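You operate a simulated robot arm through the tools that you are given. There is no shell and no other tool.

You run a simulated robot arm. Do the job below in one go: nothing can be reset, and whatever is moved stays where it is left.

JOB
Check the grey wall board with the straightedge and dial out the gap.
Fine: straightedge in the upper brackets, lever to Free, packer dial till 0 mm shows; then lever to Lock, straightedge to the lower brackets.

It is judged by the outcome, as a careful person would: the job done as asked, and still so three seconds after it is handed in. It fails if anything else is knocked over, pushed out of place, dropped, spilled or broken.

ROBOT AND FRAMES
A 7-joint arm with a two-finger gripper, fixed in place. Base frame: the origin is at the foot of the arm, x ahead of it, y to its left, z up. Readings come in cm, rad, newtons and seconds.
With the tool pointing down near the work surface it reaches from about 30 to 74 cm from the base axis. Its first joint turns from -2.897 to 2.897 rad. Payload 2.94 kg.
The TCP is the grasp point between the finger pads, 3 cm short of the fingertips. In the tool frame z runs along the fingers and y along their closing line. The gripper opens to 13.8 cm. The gripper's body begins 10.9 cm behind the TCP.
Orientation is that of the tool frame in the base frame, as a unit quaternion [x, y, z, w]. With the fingers straight down and closing along the base's y, the tool's x points along the base's -x, its y along +y and its z along -z.

CONTROLS
- The arm moves only by the tool jog_arm. Its argument "motion" is one flat list of numbers, 7 for each row, row after row: the gripper command, from -1 (shut) to 1 (fully open), values between in proportion, then the shift along the tool's x, y, z in units of 100 mm (1.0 is 100 mm), then the turn, a rotation vector about the tool's x, y, z in units of 60 degrees (1.0 is 60 degrees). In form: [hand, x, y, z, ax, ay, az, hand, x, y, z, ax, ay, az, ...]. A call has 1 to 20 rows; each row is the pose to reach, as a shift and turn from the pose commanded when the call began, along the tool's axes at that moment. A call with a number of a shift or a turn outside -1 to 1 is refused whole. A row lasts 0.2 s, in which the tool goes at most 5 cm and 0.15 rad; a call with a longer step from one row to the next is refused whole, and so is a gripper value outside its range. A pose out of reach is approached as far as the arm can. The call stops where the force on the tool passes 40 N (or 10 N more than at its start, if that is more) or the arm is blocked; 0.2 s more then pass. Each finger halts on what it meets, pressing with about 35 N; the grip force reading is that of the motor and also rises with nothing between the fingers. The clock runs only during rows and for 0.2 s after the last one: add rows that repeat a pose to give the fingers time. The reply holds the time, the measured pose of the TCP, the force on the tool along the base axes, the opening and the grip force, in the units named above and with some noise, with the torque about the TCP (base axes, N m) and any sound that the robot's microphone picked up.
- Cameras (640 x 400 px; columns grow to the right, rows downward): "scene" is fixed at [21.87, -49.77, 180.55]; the picture's right is [0.63, -0.77, 0.00], its down [-0.53, -0.44, -0.73] and it looks along [0.56, 0.46, -0.69] (base axes); focal length 318 px, centre (320, 200). "wrist" rides on the gripper at [7.1, 1.9, -14.6] in the tool frame; the picture's right is [-0.26, 0.97, 0.00], its down [-0.85, -0.23, -0.48] and it looks along [-0.46, -0.12, 0.88] (tool axes); focal length 280 px, centre (320, 200). There is no depth. A picture from a camera that has moved, and an enlarged one, comes with that camera's place and axes in the base frame and with its lens.
- snapshot(camera): a new picture of that camera. It takes no simulated time.
- move_column(by): slides the trunk up (or, below 0, down) by that many cm; the arm rides with it, the base frame stays. It gives what a move gives, with no picture.
- zoom(camera, box): a new picture of the part [left, top, right, bottom] of that camera's present view, enlarged. It takes no simulated time.
- hand_in(): hands the job in; it is judged then, once.

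Nothing tells you positions but the pictures and the camera data. Unless the task says otherwise, let go and move clear before handing in.

The tools are called as a command line: name --argument value ..., lists and objects as JSON in quotes. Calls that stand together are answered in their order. jog_arm: Moves the arm, as the interface text tells. Its arguments: {"type":"object","properties":{"motion":{"type":"array"}},"required":["motion"]} The other tools are called the same way: move_column (by) slides the trunk up or down; snapshot (camera) takes a picture; zoom (camera, box) takes an enlarged picture of a part of a camera's view; hand_in () hands the job in.

At the start:

```text
time: 0.0
eef_pos: [30.42, -17.98, 145.49]
ee_rot: [0.001, 1.0, -0.001, 0.0]
force: [-0.3, 0.2, 0.2]
wrist_torque: [0.01, 0.0, 0.02]
grip_width: 13.79
grip_force: 0.1
trunk travel left (down, up): [-41.2, 4.1]
```

scene: 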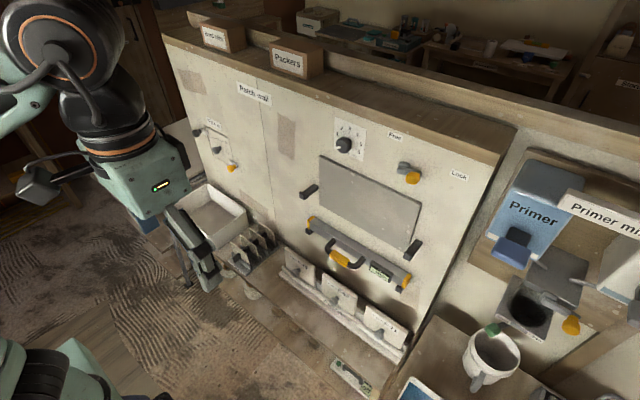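
wrist: 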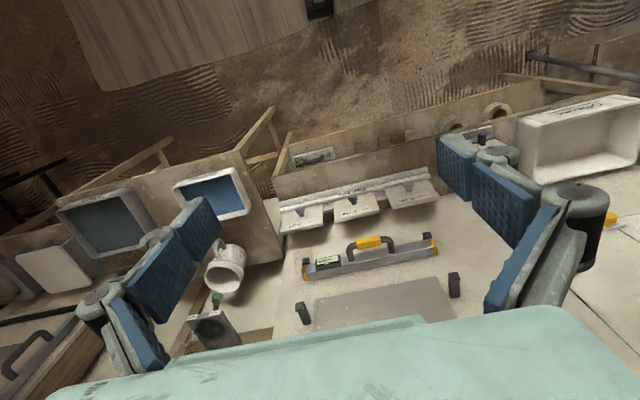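

I see a wall with a grey board, a straightedge with a yellow handle sitting in brackets below the board, a dial above and a lever to the right. I'll zoom in on these before moving.

zoom --camera "scene" --box '[280, 100, 480, 225]'

zoom --camera "scene" --box '[280, 180, 480, 305]'

zoom --camera "wrist" --box '[260, 160, 500, 330]'

zoom --camera "scene" --box '[180, 80, 340, 180]'

zoom --camera "scene" --box '[260, 240, 460, 400]'

```text
3.20 times, centred on (380, 162) of scene
camera zoom: at [21.87, -49.77, 180.55], right [0.63, -0.77, 0.0], down [-0.53, -0.44, -0.73], along [0.56, 0.46, -0.69], focal length 1017 px, centre (128, 320)
```

zoom: 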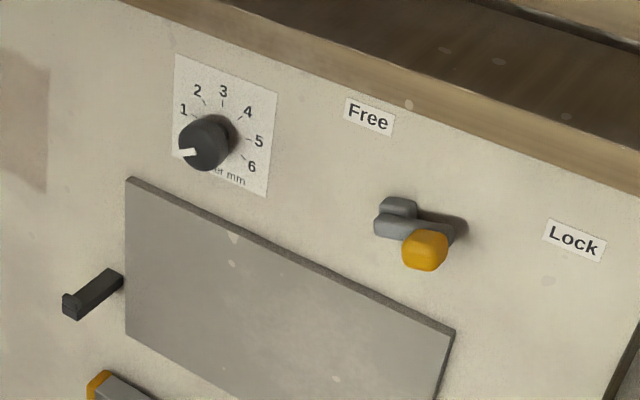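

```text
3.20 times, centred on (380, 242) of scene
camera zoom: at [21.87, -49.77, 180.55], right [0.63, -0.77, 0.0], down [-0.53, -0.44, -0.73], along [0.56, 0.46, -0.69], focal length 1017 px, centre (128, 64)
```

zoom: 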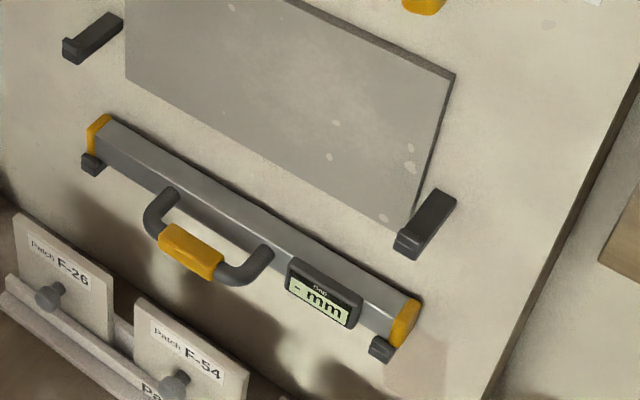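

```text
2.35 times, centred on (380, 245) of wrist
camera zoom: at [23.4, -15.98, 160.02], right [0.26, 0.96, 0.0], down [0.85, -0.23, 0.48], along [0.46, -0.13, -0.88], focal length 660 px, centre (179, 94)
```

zoom: 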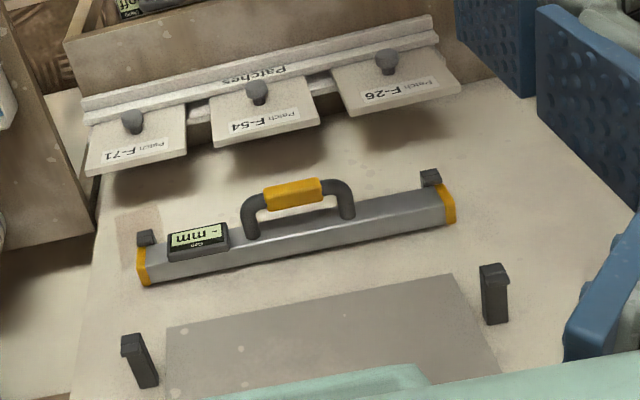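

```text
4.00 times, centred on (260, 130) of scene
camera zoom: at [21.87, -49.77, 180.55], right [0.63, -0.77, 0.0], down [-0.53, -0.44, -0.73], along [0.56, 0.46, -0.69], focal length 1271 px, centre (560, 480)
```

zoom: 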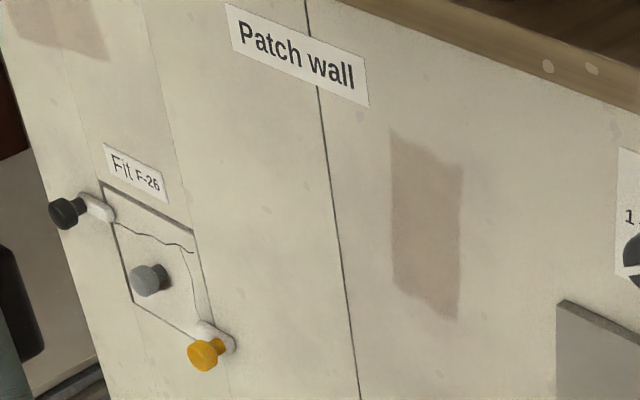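

```text
2.50 times, centred on (360, 320) of scene
camera zoom: at [21.87, -49.77, 180.55], right [0.63, -0.77, 0.0], down [-0.53, -0.44, -0.73], along [0.56, 0.46, -0.69], focal length 795 px, centre (220, -100)
```

zoom: 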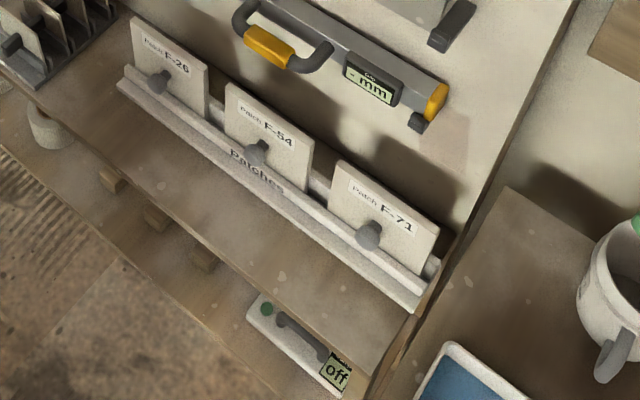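

The straightedge sits in the lower brackets at about x 79, y +2 to -36, z 97, with its yellow grip near [72.8, -16, 97]. The upper bracket tips are near x 75, y +1 and -35, z 112.5, and the dial and lever are higher up, around z 135. First I'll turn the tool towards the wall for close views.

jog_arm --motion '[1, -0.1, 0, 0.05, 0, -0.09, 0, 1, -0.2, 0, 0.1, 0, -0.19, 0, 1, -0.35, 0, 0.2, 0, -0.28, 0, 1, -0.5, 0, 0.3, 0, -0.38, 0, 1, -0.65, 0, 0.4, 0, -0.47, 0, 1, -0.8, 0, 0.5, 0, -0.57, 0, 1, -0.9, 0, 0.55, 0, -0.66, 0, 1, -1, 0, 0.6, 0, -0.75, 0]'

```text
time: 2.0
eef_pos: [42.72, -19.13, 133.82]
ee_rot: [0.011, 0.945, 0.02, 0.325]
force: [0.7, -0.4, -0.4]
wrist_torque: [0.0, 0.03, 0.01]
grip_width: 13.8
grip_force: 0.1
trunk travel left (down, up): [-41.2, 4.1]
stopped in row 8: the arm was blocked; the commanded pose is now the measured one
```

The arm stopped before the end of that move, possibly at a joint limit. I'll look at both cameras before going on.

snapshot --camera "scene"

snapshot --camera "wrist"

```text
taken
```

scene: 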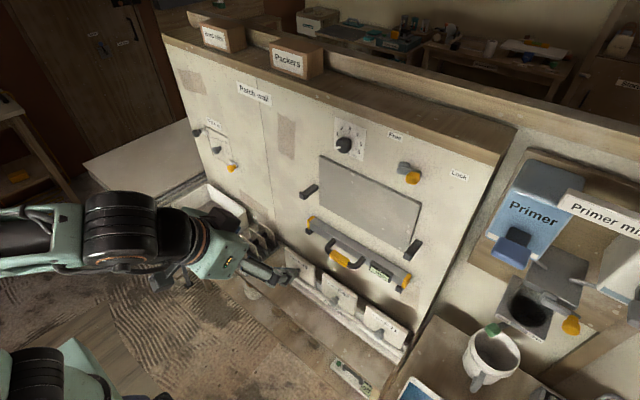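

```text
taken
camera wrist: at [28.19, -17.29, 140.97], right [0.21, 0.95, 0.2], down [0.37, -0.27, 0.89], along [0.9, -0.11, -0.42], focal length 280 px, centre (320, 200)
```

wrist: 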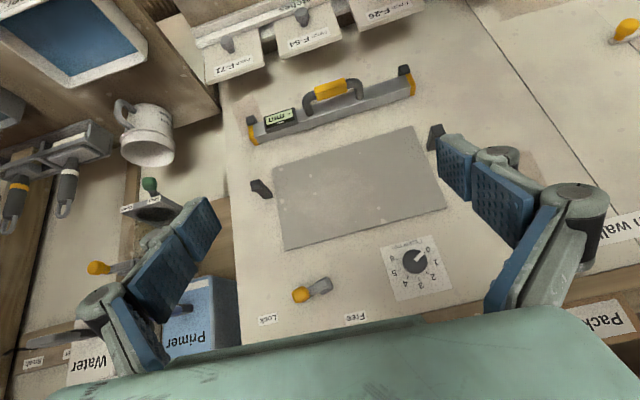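

Nothing was touched; the arm just seems folded too tightly there. I can now see the lever's yellow end pointing towards Lock and the dial scale, so I'll push forward, then finish the turn.

jog_arm --motion '[1, -0.2, 0, 0.15, 0, 0, 0, 1, -0.4, 0, 0.3, 0, 0, 0, 1, -0.6, 0, 0.45, 0, 0, 0, 1, -0.79, 0, 0.615, 0, 0, 0]'

```text
time: 3.0
eef_pos: [52.63, -18.86, 134.34]
ee_rot: [0.01, 0.944, 0.019, 0.33]
force: [1.1, -0.2, 0.1]
wrist_torque: [0.0, 0.01, -0.02]
grip_width: 13.8
grip_force: 0.0
trunk travel left (down, up): [-41.2, 4.1]
```

Clear now. I'll finish the pitch so the tool points straight at the wall.

jog_arm --motion '[1, 0, 0, 0, 0, -0.12, 0, 1, 0, 0, 0, 0, -0.24, 0, 1, 0, 0, 0, 0, -0.36, 0, 1, 0, 0, 0, 0, -0.48, 0, 1, 0, 0, 0, 0, -0.6, 0, 1, 0, 0, 0, 0, -0.72, 0, 1, 0, 0, 0, 0, -0.84, 0]'

```text
time: 4.6
eef_pos: [52.49, -18.96, 134.22]
ee_rot: [0.016, 0.713, 0.013, 0.701]
force: [0.3, -0.5, 0.1]
wrist_torque: [-0.02, 0.01, 0.02]
grip_width: 13.82
grip_force: 0.1
trunk travel left (down, up): [-41.2, 4.1]
```

The tool now points straight at the wall. I'll take close-up views.

snapshot --camera "wrist"

snapshot --camera "scene"

```text
taken
camera wrist: at [37.9, -16.54, 127.57], right [0.01, 0.95, 0.3], down [-0.46, -0.26, 0.85], along [0.89, -0.15, 0.44], focal length 280 px, centre (320, 200)
```

wrist: 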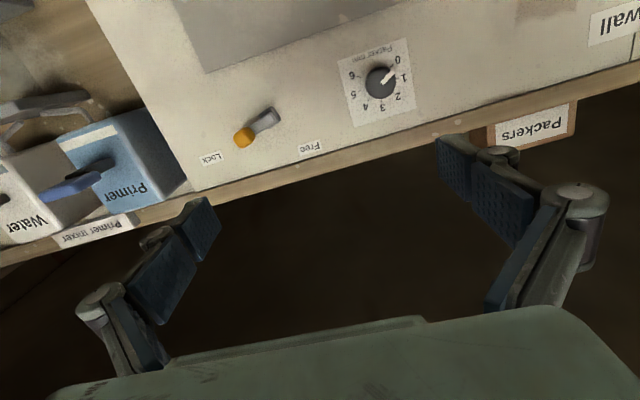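

```text
taken
```

scene: 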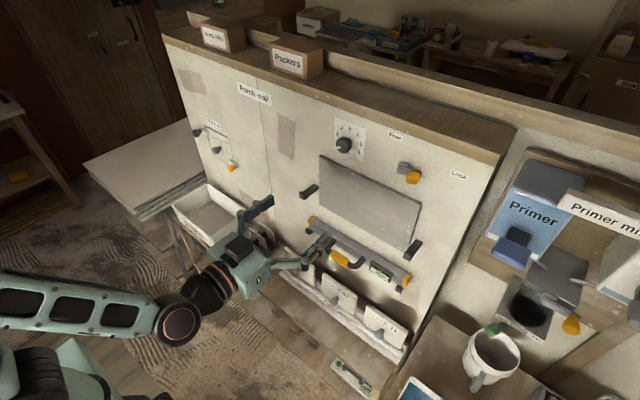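

Everything is clear here. I'll roll the gripper 90° so the fingers close vertically for the handle.

jog_arm --motion '[1, 0, 0, 0, 0, 0, -0.14, 1, 0, 0, 0, 0, 0, -0.28, 1, 0, 0, 0, 0, 0, -0.42, 1, 0, 0, 0, 0, 0, -0.56, 1, 0, 0, 0, 0, 0, -0.7, 1, 0, 0, 0, 0, 0, -0.84, 1, 0, 0, 0, 0, 0, -0.98]'

jog_arm --motion '[1, 0, 0, 0, 0, 0, -0.14, 1, 0, 0, 0, 0, 0, -0.28, 1, 0, 0, 0, 0, 0, -0.42, 1, 0, 0, 0, 0, 0, -0.56]'

snapshot --camera "wrist"

```text
time: 6.2
eef_pos: [52.48, 7.93, 142.12]
ee_rot: [-0.42, 0.492, -0.116, 0.754]
force: [-2.3, -0.6, 0.1]
wrist_torque: [-0.05, 0.05, 0.01]
grip_width: 13.8
grip_force: 0.0
out of reach, approached as far as the arm can: row 4, 5
trunk travel left (down, up): [-41.2, 4.1]
stopped in row 7: the arm was blocked; the commanded pose is now the measured one
```

```text
time: 7.2
eef_pos: [52.24, 8.5, 142.1]
ee_rot: [-0.549, 0.344, -0.324, 0.689]
force: [-0.2, -0.5, -0.7]
wrist_torque: [-0.01, 0.0, -0.01]
grip_width: 13.77
grip_force: 0.1
trunk travel left (down, up): [-41.2, 4.1]
```

```text
taken
camera wrist: at [44.33, -4.61, 136.92], right [-0.08, 0.4, -0.91], down [-0.88, 0.4, 0.25], along [0.47, 0.82, 0.32], focal length 280 px, centre (320, 200)
```

wrist: 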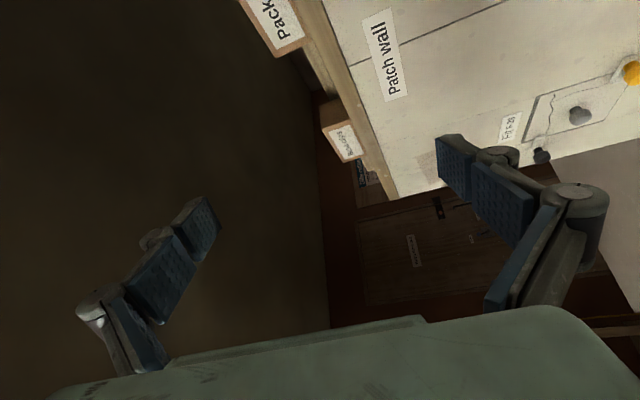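

The negative roll hit a joint limit and the arm drifted left, though nothing was touched. I'll back out the way it came, one call at a time, and then roll the other way.

jog_arm --motion '[1, 0.131, 0.037, -0.091, 0.028, 0.044, 0.111, 1, 0.263, 0.075, -0.182, 0.057, 0.087, 0.223, 1, 0.395, 0.112, -0.272, 0.085, 0.131, 0.334, 1, 0.526, 0.149, -0.363, 0.113, 0.175, 0.446, 1, 0.657, 0.187, -0.454, 0.142, 0.218, 0.557, 1, 0.789, 0.224, -0.545, 0.17, 0.262, 0.669]'

```text
time: 8.6
eef_pos: [52.18, -0.66, 138.07]
ee_rot: [-0.286, 0.571, -0.168, 0.752]
force: [1.7, 0.1, 0.2]
wrist_torque: [0.0, 0.0, 0.02]
grip_width: 13.79
grip_force: 0.0
trunk travel left (down, up): [-41.2, 4.1]
```

Recovering well. I'll finish returning to the forward-facing pose.

jog_arm --motion '[1, 0.149, -0.089, -0.047, 0.027, 0.042, 0.104, 1, 0.298, -0.178, -0.094, 0.054, 0.083, 0.209, 1, 0.447, -0.267, -0.142, 0.082, 0.125, 0.313, 1, 0.595, -0.355, -0.189, 0.109, 0.166, 0.417, 1, 0.744, -0.444, -0.236, 0.136, 0.208, 0.522, 1, 0.893, -0.533, -0.283, 0.163, 0.249, 0.626]'

```text
time: 9.9
eef_pos: [52.61, -10.53, 133.99]
ee_rot: [0.001, 0.707, 0.001, 0.707]
force: [-0.6, -0.3, 0.9]
wrist_torque: [-0.01, -0.04, -0.02]
grip_width: 13.78
grip_force: 0.1
trunk travel left (down, up): [-41.2, 4.1]
```

The tool is level and square to the wall. Now I'll roll the other way, starting with 45°.

jog_arm --motion '[1, 0, 0, 0, 0, 0, 0.125, 1, 0, 0, 0, 0, 0, 0.25, 1, 0, 0, 0, 0, 0, 0.375, 1, 0, 0, 0, 0, 0, 0.5, 1, 0, 0, 0, 0, 0, 0.625, 1, 0, 0, 0, 0, 0, 0.75]'

```text
time: 11.3
eef_pos: [52.52, -10.49, 134.02]
ee_rot: [0.271, 0.653, 0.271, 0.654]
force: [0.0, 0.4, 0.3]
wrist_torque: [-0.03, -0.04, 0.02]
grip_width: 13.82
grip_force: 0.0
trunk travel left (down, up): [-41.2, 4.1]
```

jog_arm --motion '[1, 0, 0, 0, 0, 0, 0.125, 1, 0, 0, 0, 0, 0, 0.25, 1, 0, 0, 0, 0, 0, 0.375, 1, 0, 0, 0, 0, 0, 0.5, 1, 0, 0, 0, 0, 0, 0.625, 1, 0, 0, 0, 0, 0, 0.75]'

snapshot --camera "wrist"

snapshot --camera "scene"

```text
time: 12.8
eef_pos: [52.48, -10.47, 134.17]
ee_rot: [0.5, 0.499, 0.501, 0.5]
force: [-0.6, 0.3, 0.0]
wrist_torque: [-0.01, -0.02, -0.02]
grip_width: 13.78
grip_force: 0.1
trunk travel left (down, up): [-41.2, 4.1]
```

```text
taken
camera wrist: at [38.08, -3.28, 135.92], right [0.0, -0.26, 0.96], down [-0.48, -0.85, -0.23], along [0.88, -0.46, -0.12], focal length 280 px, centre (320, 200)
```

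wrist: 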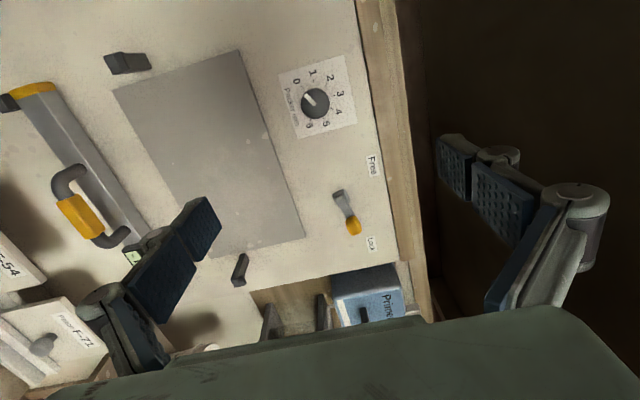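

```text
taken
```

scene: 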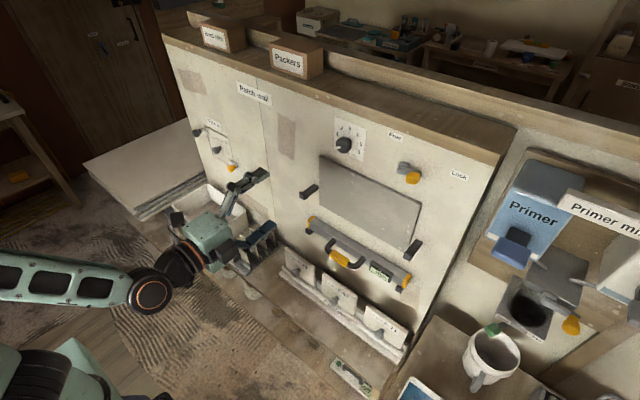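

Excellent: the tool is now forward with vertical closing, so tool x is base y, tool y is base z and tool z is base x. I'll zoom in on the dial, lever and brackets from here.

zoom --camera "wrist" --box '[260, 40, 400, 260]'

zoom --camera "wrist" --box '[0, 40, 320, 300]'

zoom --camera "scene" --box '[290, 170, 430, 300]'

zoom --camera "scene" --box '[325, 110, 385, 165]'

zoom --camera "scene" --box '[380, 120, 480, 200]'

```text
1.82 times, centred on (330, 150) of wrist
camera zoom: at [38.08, -3.28, 135.92], right [0.0, -0.26, 0.96], down [-0.48, -0.85, -0.23], along [0.88, -0.46, -0.12], focal length 510 px, centre (302, 291)
```

zoom: 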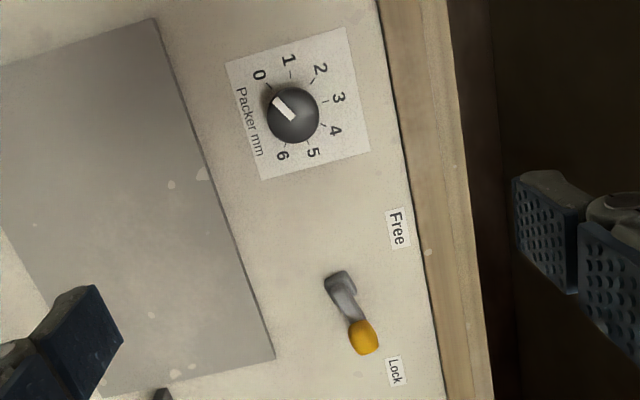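

```text
1.54 times, centred on (160, 170) of wrist
camera zoom: at [38.08, -3.28, 135.92], right [0.0, -0.26, 0.96], down [-0.48, -0.85, -0.23], along [0.88, -0.46, -0.12], focal length 431 px, centre (566, 246)
```

zoom: 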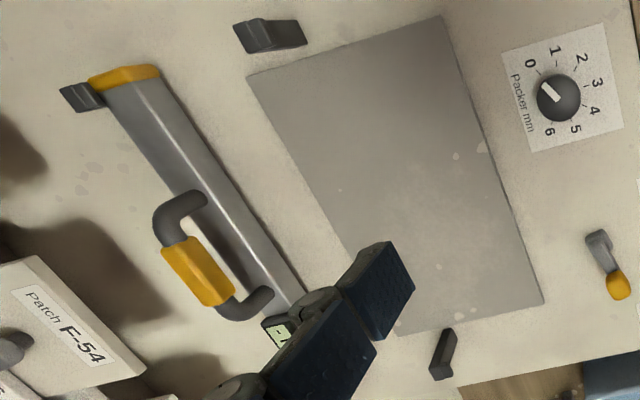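

```text
3.08 times, centred on (360, 235) of scene
camera zoom: at [21.87, -49.77, 180.55], right [0.63, -0.77, 0.0], down [-0.53, -0.44, -0.73], along [0.56, 0.46, -0.69], focal length 978 px, centre (197, 92)
```

zoom: 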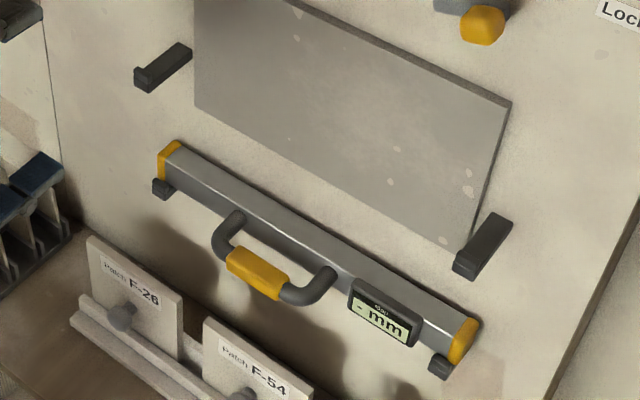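

```text
7.27 times, centred on (355, 138) of scene
camera zoom: at [21.87, -49.77, 180.55], right [0.63, -0.77, 0.0], down [-0.53, -0.44, -0.73], along [0.56, 0.46, -0.69], focal length 2312 px, centre (66, 654)
```

zoom: 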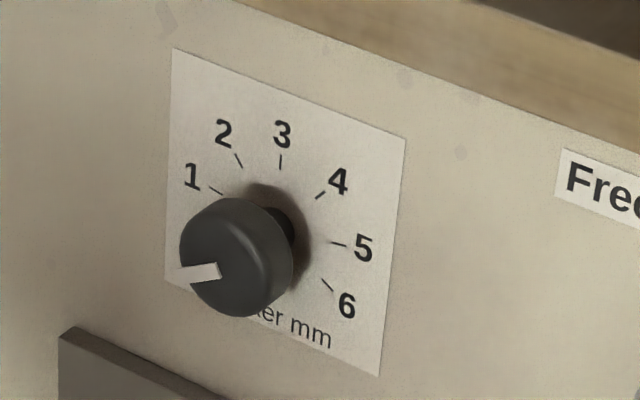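

```text
5.00 times, centred on (430, 160) of scene
camera zoom: at [21.87, -49.77, 180.55], right [0.63, -0.77, 0.0], down [-0.53, -0.44, -0.73], along [0.56, 0.46, -0.69], focal length 1589 px, centre (-230, 400)
```

zoom: 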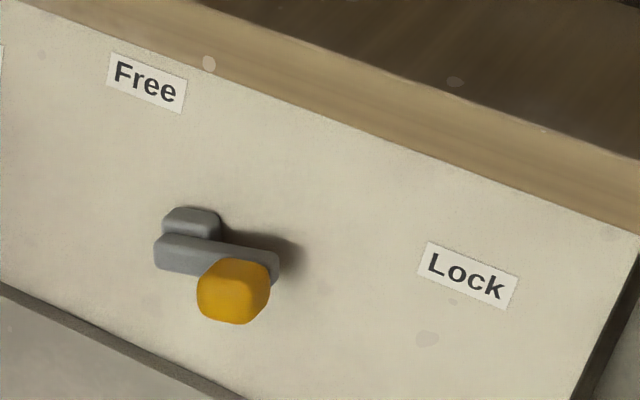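

The dial pointer sits at 0 and the wall face is at x about 82.8. I'll shift to y -16, partly close the hand, then lower the trunk to handle height.

jog_arm --motion '[0.3, -0.2, 0, 0, 0, 0, 0, 0.1, -0.4, 0, 0, 0, 0, 0, 0, -0.55, 0, 0, 0, 0, 0, 0, -0.55, 0, 0, 0, 0, 0]'

move_column --by -36

snapshot --camera "wrist"

snapshot --camera "scene"

```text
time: 13.8
eef_pos: [52.48, -16.14, 134.1]
ee_rot: [0.5, 0.5, 0.5, 0.501]
force: [0.8, -0.5, 0.4]
wrist_torque: [0.01, 0.0, 0.01]
grip_width: 6.91
grip_force: 0.0
trunk travel left (down, up): [-41.2, 4.1]
```

```text
time: 17.2
eef_pos: [52.58, -15.96, 98.19]
ee_rot: [0.5, 0.499, 0.5, 0.501]
force: [0.4, -0.2, 0.2]
wrist_torque: [-0.03, 0.01, 0.01]
grip_width: 6.89
grip_force: 0.1
trunk travel left (down, up): [-5.2, 40.1]
```

```text
taken
camera wrist: at [38.0, -8.88, 99.95], right [0.0, -0.26, 0.97], down [-0.48, -0.85, -0.23], along [0.88, -0.46, -0.12], focal length 280 px, centre (320, 200)
```

wrist: 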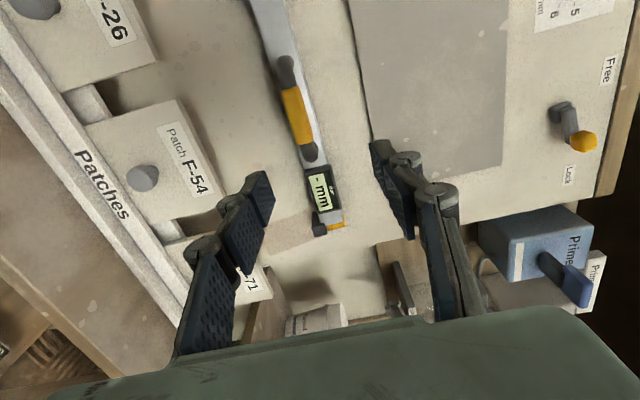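

```text
taken
```

scene: 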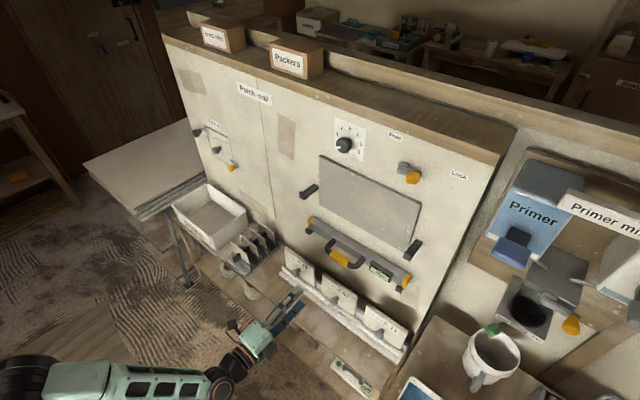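

Good clear view. I'll zoom in on the handle and the bracket ends to refine the positions.

zoom --camera "wrist" --box '[230, 0, 390, 160]'

zoom --camera "wrist" --box '[280, 120, 440, 320]'

zoom --camera "scene" --box '[295, 205, 355, 245]'

zoom --camera "scene" --box '[370, 235, 430, 295]'

zoom --camera "scene" --box '[320, 225, 380, 285]'

```text
2.50 times, centred on (310, 80) of wrist
camera zoom: at [38.0, -8.88, 99.95], right [0.0, -0.26, 0.97], down [-0.48, -0.85, -0.23], along [0.88, -0.46, -0.12], focal length 701 px, centre (345, 500)
```

zoom: 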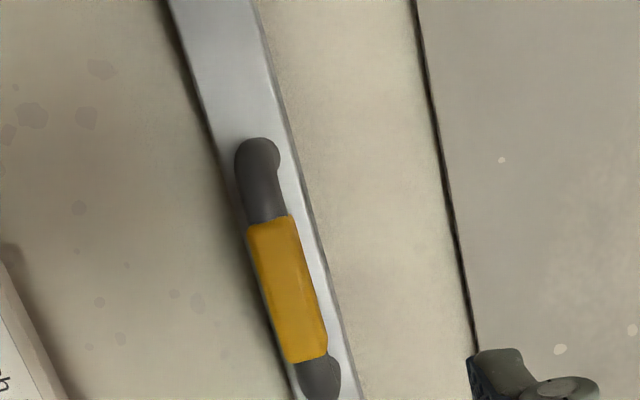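

```text
2.00 times, centred on (360, 220) of wrist
camera zoom: at [38.0, -8.88, 99.95], right [0.0, -0.26, 0.97], down [-0.48, -0.85, -0.23], along [0.88, -0.46, -0.12], focal length 561 px, centre (240, 160)
```

zoom: 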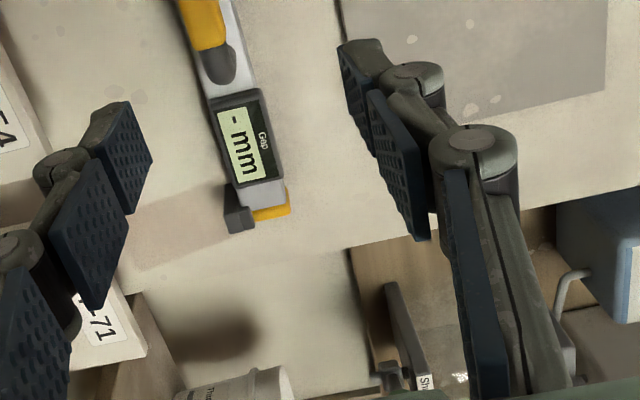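

```text
10.00 times, centred on (325, 225) of scene
camera zoom: at [21.87, -49.77, 180.55], right [0.63, -0.77, 0.0], down [-0.53, -0.44, -0.73], along [0.56, 0.46, -0.69], focal length 3178 px, centre (270, -50)
```

zoom: 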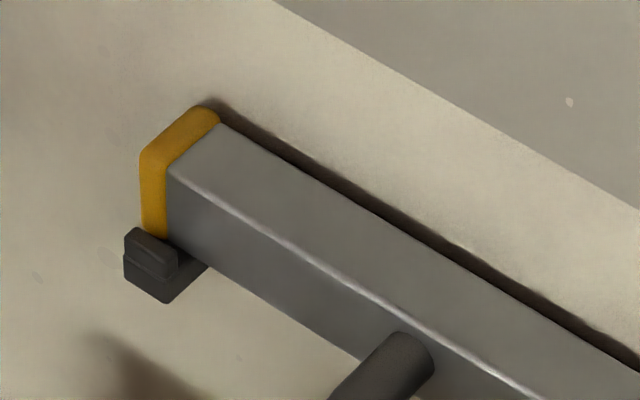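

```text
6.67 times, centred on (400, 265) of scene
camera zoom: at [21.87, -49.77, 180.55], right [0.63, -0.77, 0.0], down [-0.53, -0.44, -0.73], along [0.56, 0.46, -0.69], focal length 2119 px, centre (-213, -233)
```

zoom: 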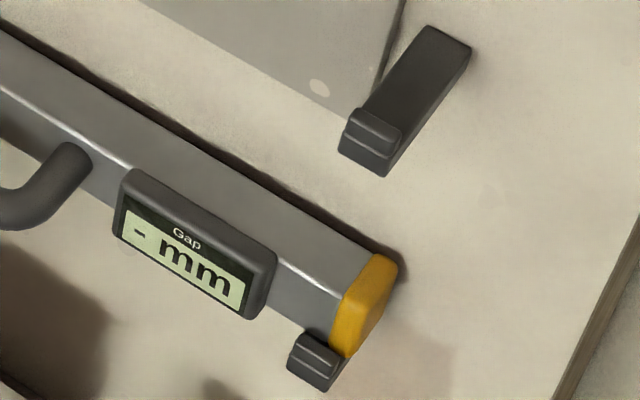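

```text
6.67 times, centred on (350, 255) of scene
camera zoom: at [21.87, -49.77, 180.55], right [0.63, -0.77, 0.0], down [-0.53, -0.44, -0.73], along [0.56, 0.46, -0.69], focal length 2119 px, centre (120, -167)
```

zoom: 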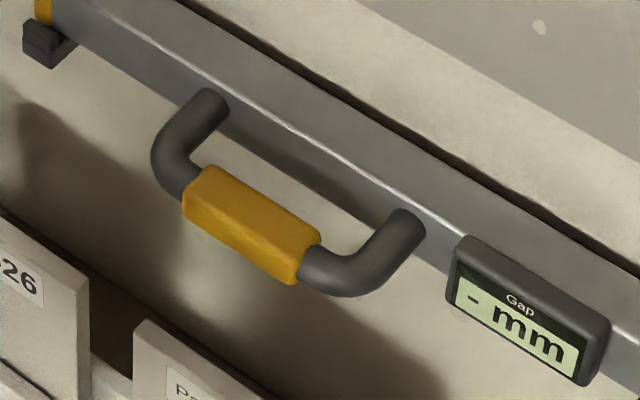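

The straightedge body spans about x 78–81 and z 94.4–97.9, with the grip centred near [73.5, -15.3, 95.7]. I'll approach partway and recheck the alignment.

jog_arm --motion '[0, 0, -0.05, 0.2, 0, 0, 0, 0, 0.02, -0.1, 0.4, 0, 0, 0, 0, 0.04, -0.15, 0.6, 0, 0, 0, 0, 0.05, -0.2, 0.8, 0, 0, 0, 0, 0.06, -0.24, 1, 0, 0, 0]'

snapshot --camera "wrist"

zoom --camera "scene" --box '[270, 205, 410, 305]'

```text
time: 18.4
eef_pos: [62.53, -15.57, 95.7]
ee_rot: [0.501, 0.499, 0.5, 0.501]
force: [-0.2, -0.3, 0.3]
wrist_torque: [0.02, 0.06, -0.05]
grip_width: 6.92
grip_force: 0.1
trunk travel left (down, up): [-5.2, 40.1]
```

```text
taken
camera wrist: at [48.1, -8.39, 97.53], right [0.0, -0.26, 0.97], down [-0.48, -0.85, -0.23], along [0.88, -0.46, -0.12], focal length 280 px, centre (320, 200)
```

wrist: 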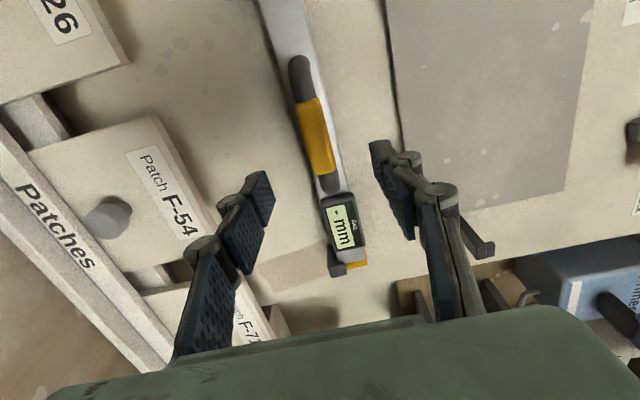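

```text
4.00 times, centred on (340, 255) of scene
camera zoom: at [21.87, -49.77, 180.55], right [0.63, -0.77, 0.0], down [-0.53, -0.44, -0.73], along [0.56, 0.46, -0.69], focal length 1271 px, centre (240, -20)
```

zoom: 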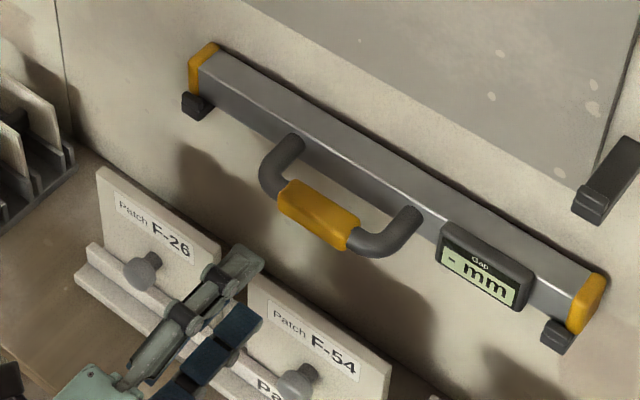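

Refined grip centre: z about 95.45, y about -15.2. I'll advance with the fingers straddling the bar.

jog_arm --motion '[0, 0, -0.02, 0.2, 0, 0, 0, 0, 0, -0.02, 0.4, 0, 0, 0, 0, 0, -0.02, 0.6, 0, 0, 0, 0, 0, -0.02, 0.75, 0, 0, 0]'

snapshot --camera "wrist"

zoom --camera "scene" --box '[270, 205, 410, 305]'

```text
time: 19.4
eef_pos: [70.08, -15.56, 95.57]
ee_rot: [0.5, 0.499, 0.5, 0.501]
force: [0.1, 0.4, -0.3]
wrist_torque: [0.02, -0.01, -0.02]
grip_width: 6.9
grip_force: 0.0
trunk travel left (down, up): [-5.2, 40.1]
```

```text
taken
camera wrist: at [55.59, -8.36, 97.36], right [0.0, -0.26, 0.97], down [-0.48, -0.85, -0.23], along [0.88, -0.46, -0.12], focal length 280 px, centre (320, 200)
```

wrist: 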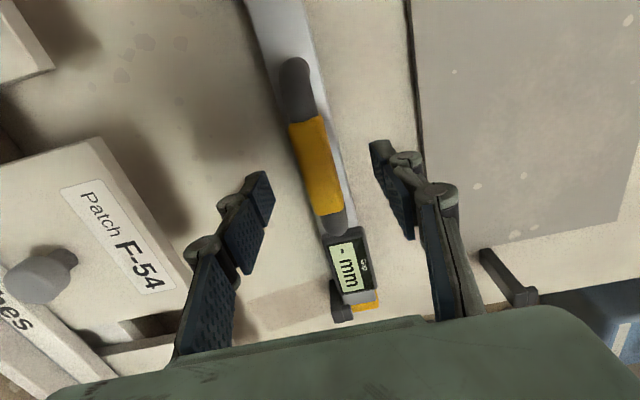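

```text
4.00 times, centred on (340, 255) of scene
camera zoom: at [21.87, -49.77, 180.55], right [0.63, -0.77, 0.0], down [-0.53, -0.44, -0.73], along [0.56, 0.46, -0.69], focal length 1271 px, centre (240, -20)
```

zoom: 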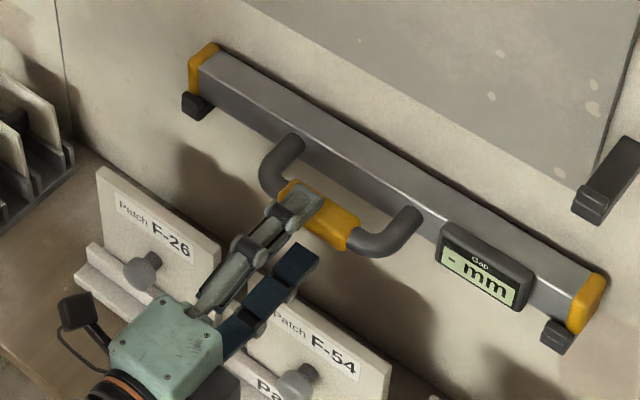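

Aligned. I'll move in the last 3 cm and then close on the grip.

jog_arm --motion '[0, 0, -0.01, 0.12, 0, 0, 0, 0, 0, -0.015, 0.24, 0, 0, 0, 0, 0, -0.015, 0.33, 0, 0, 0, 0, 0, -0.015, 0.33, 0, 0, 0]'

snapshot --camera "wrist"

zoom --camera "scene" --box '[270, 205, 410, 305]'

```text
time: 20.4
eef_pos: [73.32, -15.6, 95.49]
ee_rot: [0.499, 0.5, 0.501, 0.501]
force: [-0.4, -0.4, 0.1]
wrist_torque: [0.04, 0.01, -0.03]
grip_width: 6.9
grip_force: 0.1
trunk travel left (down, up): [-5.2, 40.1]
```

```text
taken
camera wrist: at [58.81, -8.32, 97.26], right [0.0, -0.26, 0.97], down [-0.48, -0.85, -0.23], along [0.88, -0.46, -0.12], focal length 280 px, centre (320, 200)
```

wrist: 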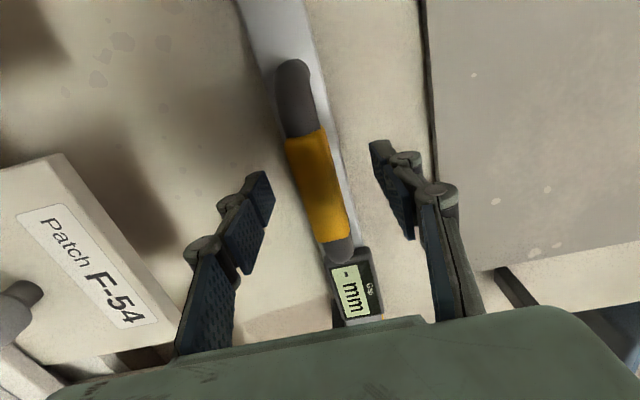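

```text
4.00 times, centred on (340, 255) of scene
camera zoom: at [21.87, -49.77, 180.55], right [0.63, -0.77, 0.0], down [-0.53, -0.44, -0.73], along [0.56, 0.46, -0.69], focal length 1271 px, centre (240, -20)
```

zoom: 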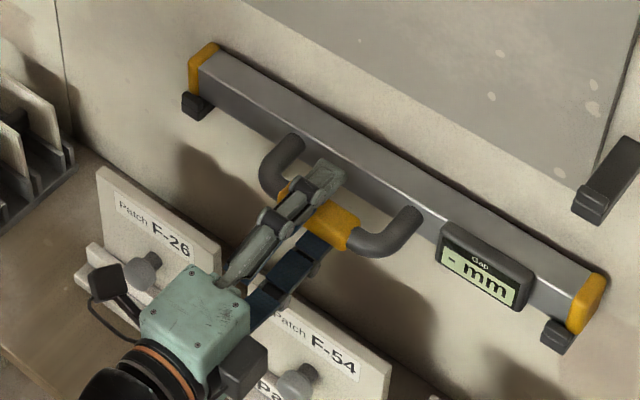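

The grip is centred between the fingers. Closing.

jog_arm --motion '[-0.4, 0, 0, 0, 0, 0, 0, -0.6, 0, 0, 0, 0, 0, 0, -0.8, 0, 0, 0, 0, 0, 0, -1, 0, 0, 0, 0, 0, 0, -1, 0, 0, 0, 0, 0, 0]'

zoom --camera "scene" --box '[270, 205, 410, 305]'

snapshot --camera "wrist"

```text
time: 21.6
eef_pos: [73.28, -15.55, 95.4]
ee_rot: [0.5, 0.499, 0.5, 0.501]
force: [-0.8, 0.4, 0.3]
wrist_torque: [0.0, 0.04, 0.02]
grip_width: 2.21
grip_force: 35.1
trunk travel left (down, up): [-5.2, 40.1]
```

```text
4.00 times, centred on (340, 255) of scene
camera zoom: at [21.87, -49.77, 180.55], right [0.63, -0.77, 0.0], down [-0.53, -0.44, -0.73], along [0.56, 0.46, -0.69], focal length 1271 px, centre (240, -20)
```

zoom: 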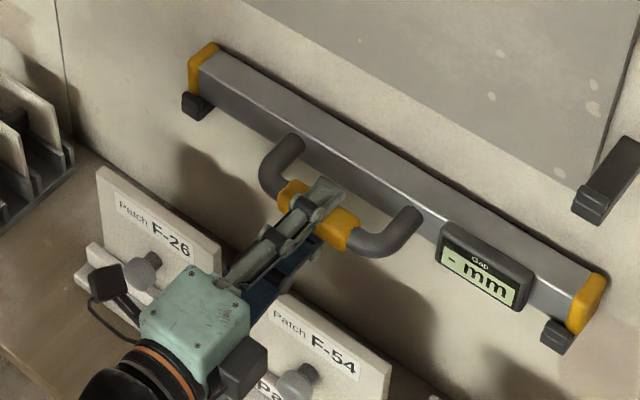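

```text
taken
camera wrist: at [58.8, -8.33, 97.23], right [0.0, -0.26, 0.97], down [-0.48, -0.85, -0.23], along [0.88, -0.46, -0.12], focal length 280 px, centre (320, 200)
```

wrist: 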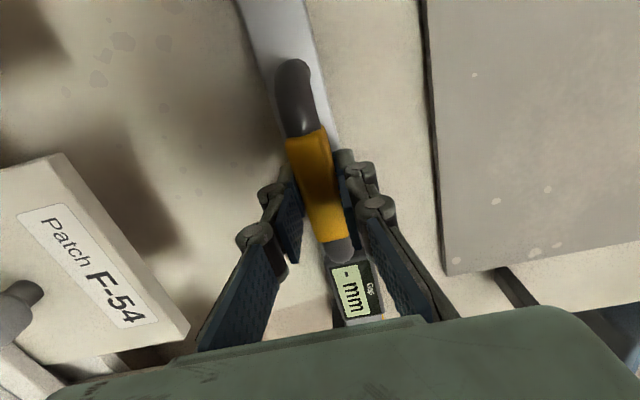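

The grip is firm at 35 N on a 2.2 cm bar. I'll lift slowly, straight up, to clear the bracket lips.

jog_arm --motion '[-1, 0, 0.05, 0, 0, 0, 0, -1, 0, 0.1, 0, 0, 0, 0, -1, 0, 0.15, 0, 0, 0, 0, -1, 0, 0.2, 0, 0, 0, 0, -1, 0, 0.25, 0, 0, 0, 0, -1, 0, 0.3, 0, 0, 0, 0, -1, 0, 0.35, 0, 0, 0, 0]'

zoom --camera "scene" --box '[270, 180, 430, 300]'

snapshot --camera "wrist"

```text
time: 23.2
eef_pos: [73.39, -15.53, 98.91]
ee_rot: [0.5, 0.5, 0.5, 0.5]
force: [-0.1, -0.3, -4.5]
wrist_torque: [0.08, 0.26, 0.0]
grip_width: 2.2
grip_force: 35.0
trunk travel left (down, up): [-5.2, 40.1]
```

```text
3.33 times, centred on (350, 240) of scene
camera zoom: at [21.87, -49.77, 180.55], right [0.63, -0.77, 0.0], down [-0.53, -0.44, -0.73], along [0.56, 0.46, -0.69], focal length 1060 px, centre (220, 67)
```

zoom: 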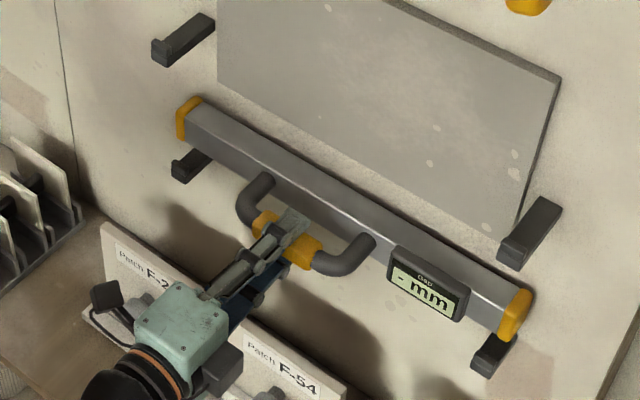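

```text
taken
camera wrist: at [58.83, -8.3, 100.73], right [0.0, -0.26, 0.97], down [-0.48, -0.85, -0.23], along [0.88, -0.46, -0.12], focal length 280 px, centre (320, 200)
```

wrist: 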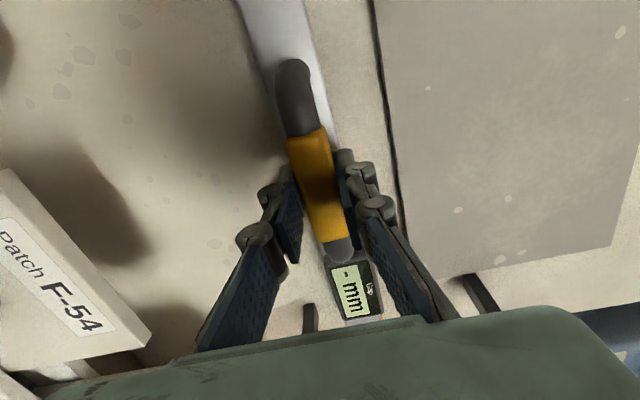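

It lifted cleanly and weighs about 0.46 kg. I'll pull it away from the wall to clear the upper brackets and get a bare view of them.

jog_arm --motion '[-1, 0, 0.02, -0.1, 0, 0, 0, -1, 0, 0.04, -0.25, 0, 0, 0, -1, 0, 0.05, -0.4, 0, 0, 0, -1, 0, 0.05, -0.6, 0, 0, 0, -1, 0, 0.05, -0.8, 0, 0, 0, -1, 0, 0.05, -1, 0, 0, 0]'

zoom --camera "scene" --box '[290, 170, 350, 245]'

zoom --camera "scene" --box '[370, 220, 440, 300]'

snapshot --camera "scene"

snapshot --camera "wrist"

```text
time: 24.6
eef_pos: [63.44, -15.39, 99.32]
ee_rot: [0.5, 0.5, 0.5, 0.5]
force: [-0.1, 0.7, -5.1]
wrist_torque: [0.09, 0.26, 0.03]
grip_width: 2.2
grip_force: 35.1
trunk travel left (down, up): [-5.2, 40.1]
```

```text
5.33 times, centred on (320, 208) of scene
camera zoom: at [21.87, -49.77, 180.55], right [0.63, -0.77, 0.0], down [-0.53, -0.44, -0.73], along [0.56, 0.46, -0.69], focal length 1695 px, centre (320, 160)
```

zoom: 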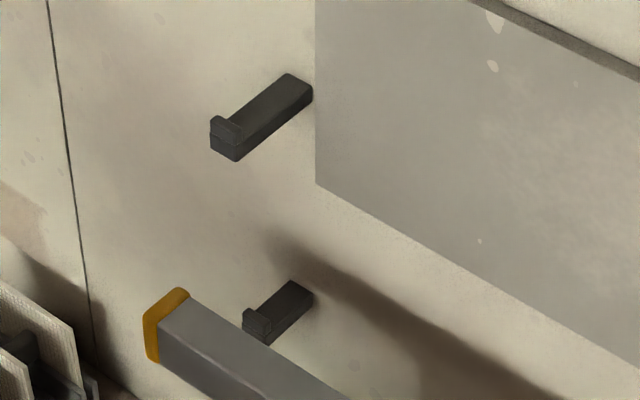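

```text
5.00 times, centred on (405, 260) of scene
camera zoom: at [21.87, -49.77, 180.55], right [0.63, -0.77, 0.0], down [-0.53, -0.44, -0.73], along [0.56, 0.46, -0.69], focal length 1589 px, centre (-105, -100)
```

zoom: 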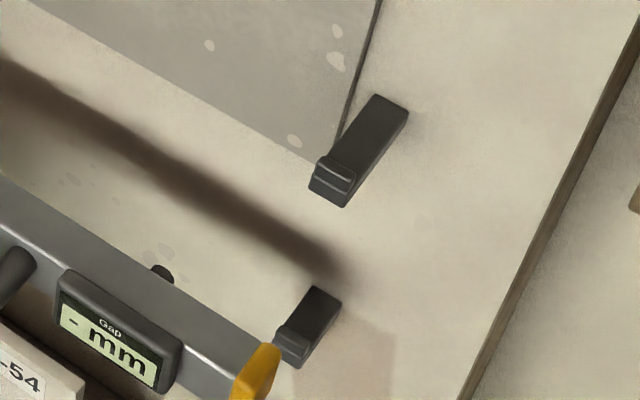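

```text
taken
```

scene: 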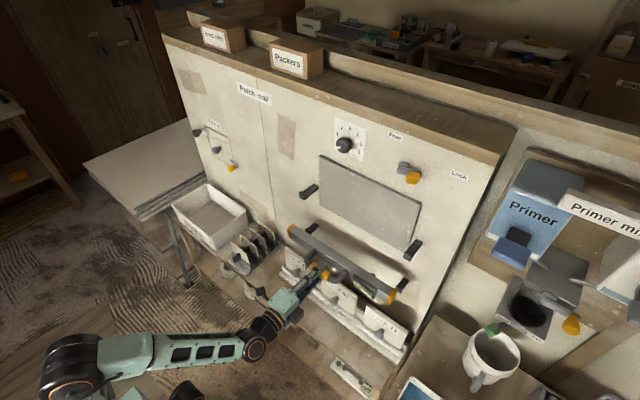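

```text
taken
camera wrist: at [48.87, -8.21, 101.17], right [0.0, -0.26, 0.97], down [-0.48, -0.85, -0.23], along [0.88, -0.46, -0.12], focal length 280 px, centre (320, 200)
```

wrist: 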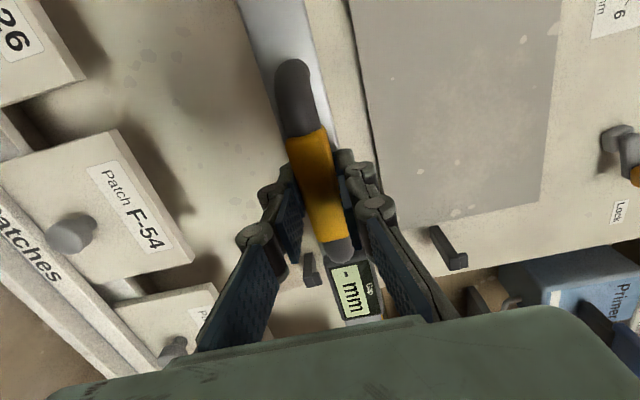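

Comparing the bracket pairs, the upper ones are about 18.6 cm higher and 1.8 cm further out than the lower. The seated TCP should therefore be about [71.5, -15.5, 114.0]. I'll raise the trunk while holding clear of the wall.

move_column --by 17.5

snapshot --camera "scene"

snapshot --camera "wrist"

```text
time: 26.6
eef_pos: [63.31, -15.43, 116.71]
ee_rot: [0.501, 0.499, 0.5, 0.501]
force: [0.8, 0.4, -5.6]
wrist_torque: [0.07, 0.28, -0.01]
grip_width: 2.19
grip_force: 35.2
trunk travel left (down, up): [-22.7, 22.6]
```

```text
taken
```

scene: 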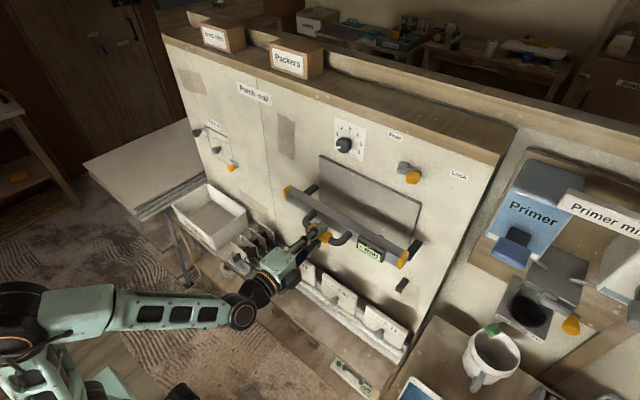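

```text
taken
camera wrist: at [48.9, -8.22, 118.64], right [0.0, -0.26, 0.97], down [-0.48, -0.85, -0.23], along [0.88, -0.46, -0.12], focal length 280 px, centre (320, 200)
```

wrist: 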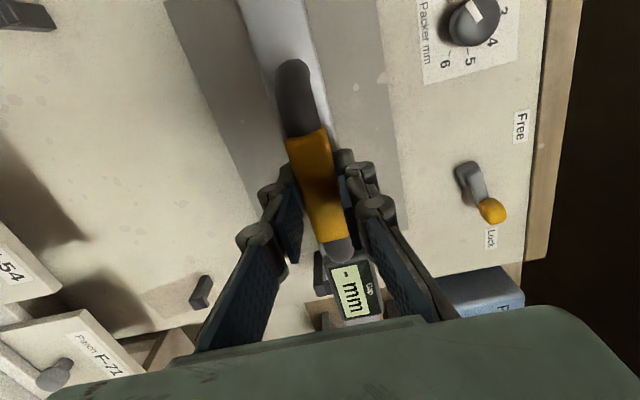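

Clear of the brackets and about 2.7 cm above seat height. I'll advance slowly over the lips.

jog_arm --motion '[-1, -0.01, 0, 0.15, 0, 0, 0, -1, -0.01, 0, 0.3, 0, 0, 0, -1, -0.01, 0, 0.45, 0, 0, 0, -1, -0.01, 0, 0.6, 0, 0, 0, -1, -0.01, 0, 0.68, 0, 0, 0, -1, -0.01, 0, 0.74, 0, 0, 0, -1, -0.01, 0, 0.79, 0, 0, 0]'

zoom --camera "scene" --box '[280, 170, 360, 240]'

zoom --camera "scene" --box '[360, 210, 440, 280]'

snapshot --camera "wrist"

```text
time: 28.2
eef_pos: [71.27, -15.41, 116.76]
ee_rot: [0.501, 0.499, 0.5, 0.501]
force: [-0.1, 0.0, -5.1]
wrist_torque: [0.09, 0.31, 0.02]
grip_width: 2.2
grip_force: 34.8
trunk travel left (down, up): [-22.7, 22.6]
```

```text
5.71 times, centred on (320, 205) of scene
camera zoom: at [21.87, -49.77, 180.55], right [0.63, -0.77, 0.0], down [-0.53, -0.44, -0.73], along [0.56, 0.46, -0.69], focal length 1816 px, centre (320, 171)
```

zoom: 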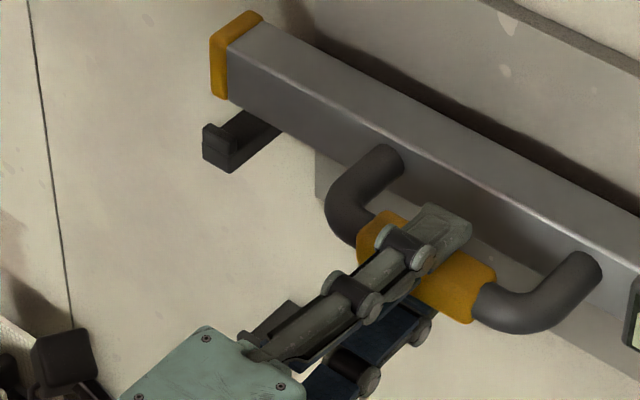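

```text
5.71 times, centred on (400, 245) of scene
camera zoom: at [21.87, -49.77, 180.55], right [0.63, -0.77, 0.0], down [-0.53, -0.44, -0.73], along [0.56, 0.46, -0.69], focal length 1816 px, centre (-137, -57)
```

zoom: 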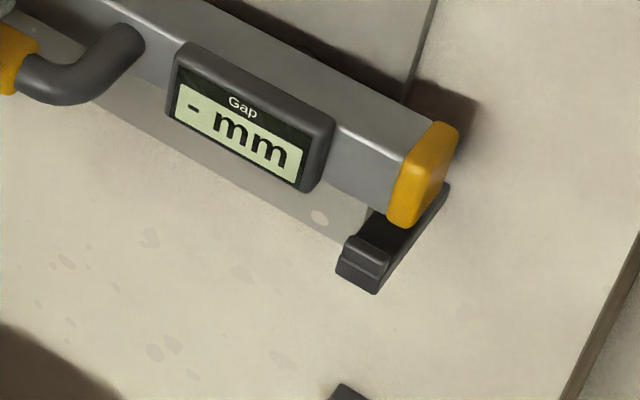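

```text
taken
camera wrist: at [56.77, -8.28, 118.67], right [0.0, -0.26, 0.97], down [-0.48, -0.85, -0.23], along [0.88, -0.46, -0.12], focal length 280 px, centre (320, 200)
```

wrist: 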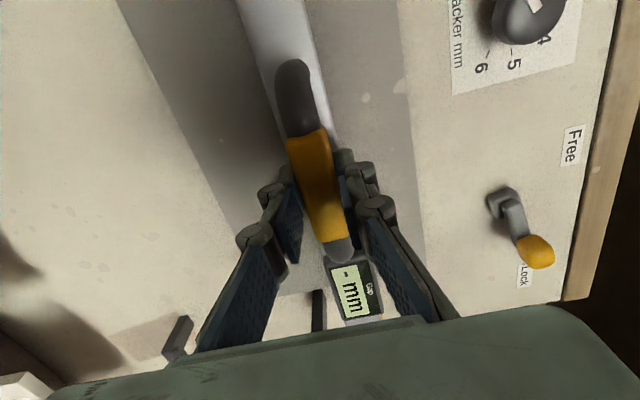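

The straightedge is above both bracket arms. I'll lower it gently.

jog_arm --motion '[-1, -0.01, -0.05, 0.02, 0, 0, 0, -1, -0.01, -0.1, 0.02, 0, 0, 0, -1, -0.01, -0.15, 0.02, 0, 0, 0, -1, -0.01, -0.19, 0.02, 0, 0, 0, -1, -0.01, -0.22, 0.02, 0, 0, 0]'

zoom --camera "scene" --box '[280, 170, 360, 240]'

zoom --camera "scene" --box '[360, 210, 440, 280]'

```text
time: 29.4
eef_pos: [71.56, -15.59, 114.49]
ee_rot: [0.5, 0.5, 0.5, 0.5]
force: [0.3, 0.7, -5.0]
wrist_torque: [0.1, 0.26, -0.01]
grip_width: 2.18
grip_force: 34.3
trunk travel left (down, up): [-22.7, 22.6]
```

```text
5.71 times, centred on (320, 205) of scene
camera zoom: at [21.87, -49.77, 180.55], right [0.63, -0.77, 0.0], down [-0.53, -0.44, -0.73], along [0.56, 0.46, -0.69], focal length 1816 px, centre (320, 171)
```

zoom: 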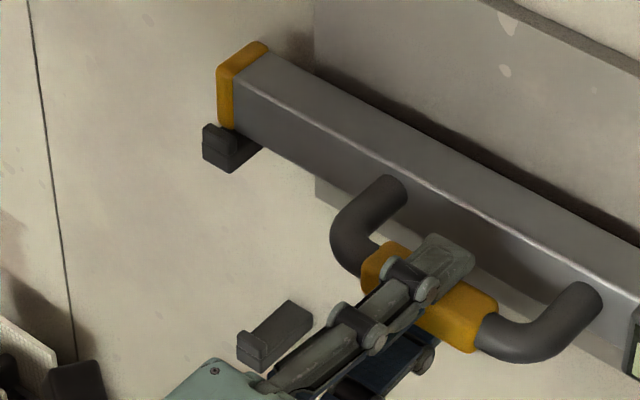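

```text
5.71 times, centred on (400, 245) of scene
camera zoom: at [21.87, -49.77, 180.55], right [0.63, -0.77, 0.0], down [-0.53, -0.44, -0.73], along [0.56, 0.46, -0.69], focal length 1816 px, centre (-137, -57)
```

zoom: 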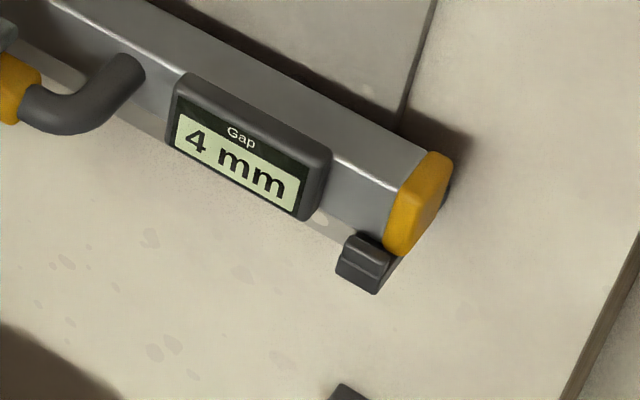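

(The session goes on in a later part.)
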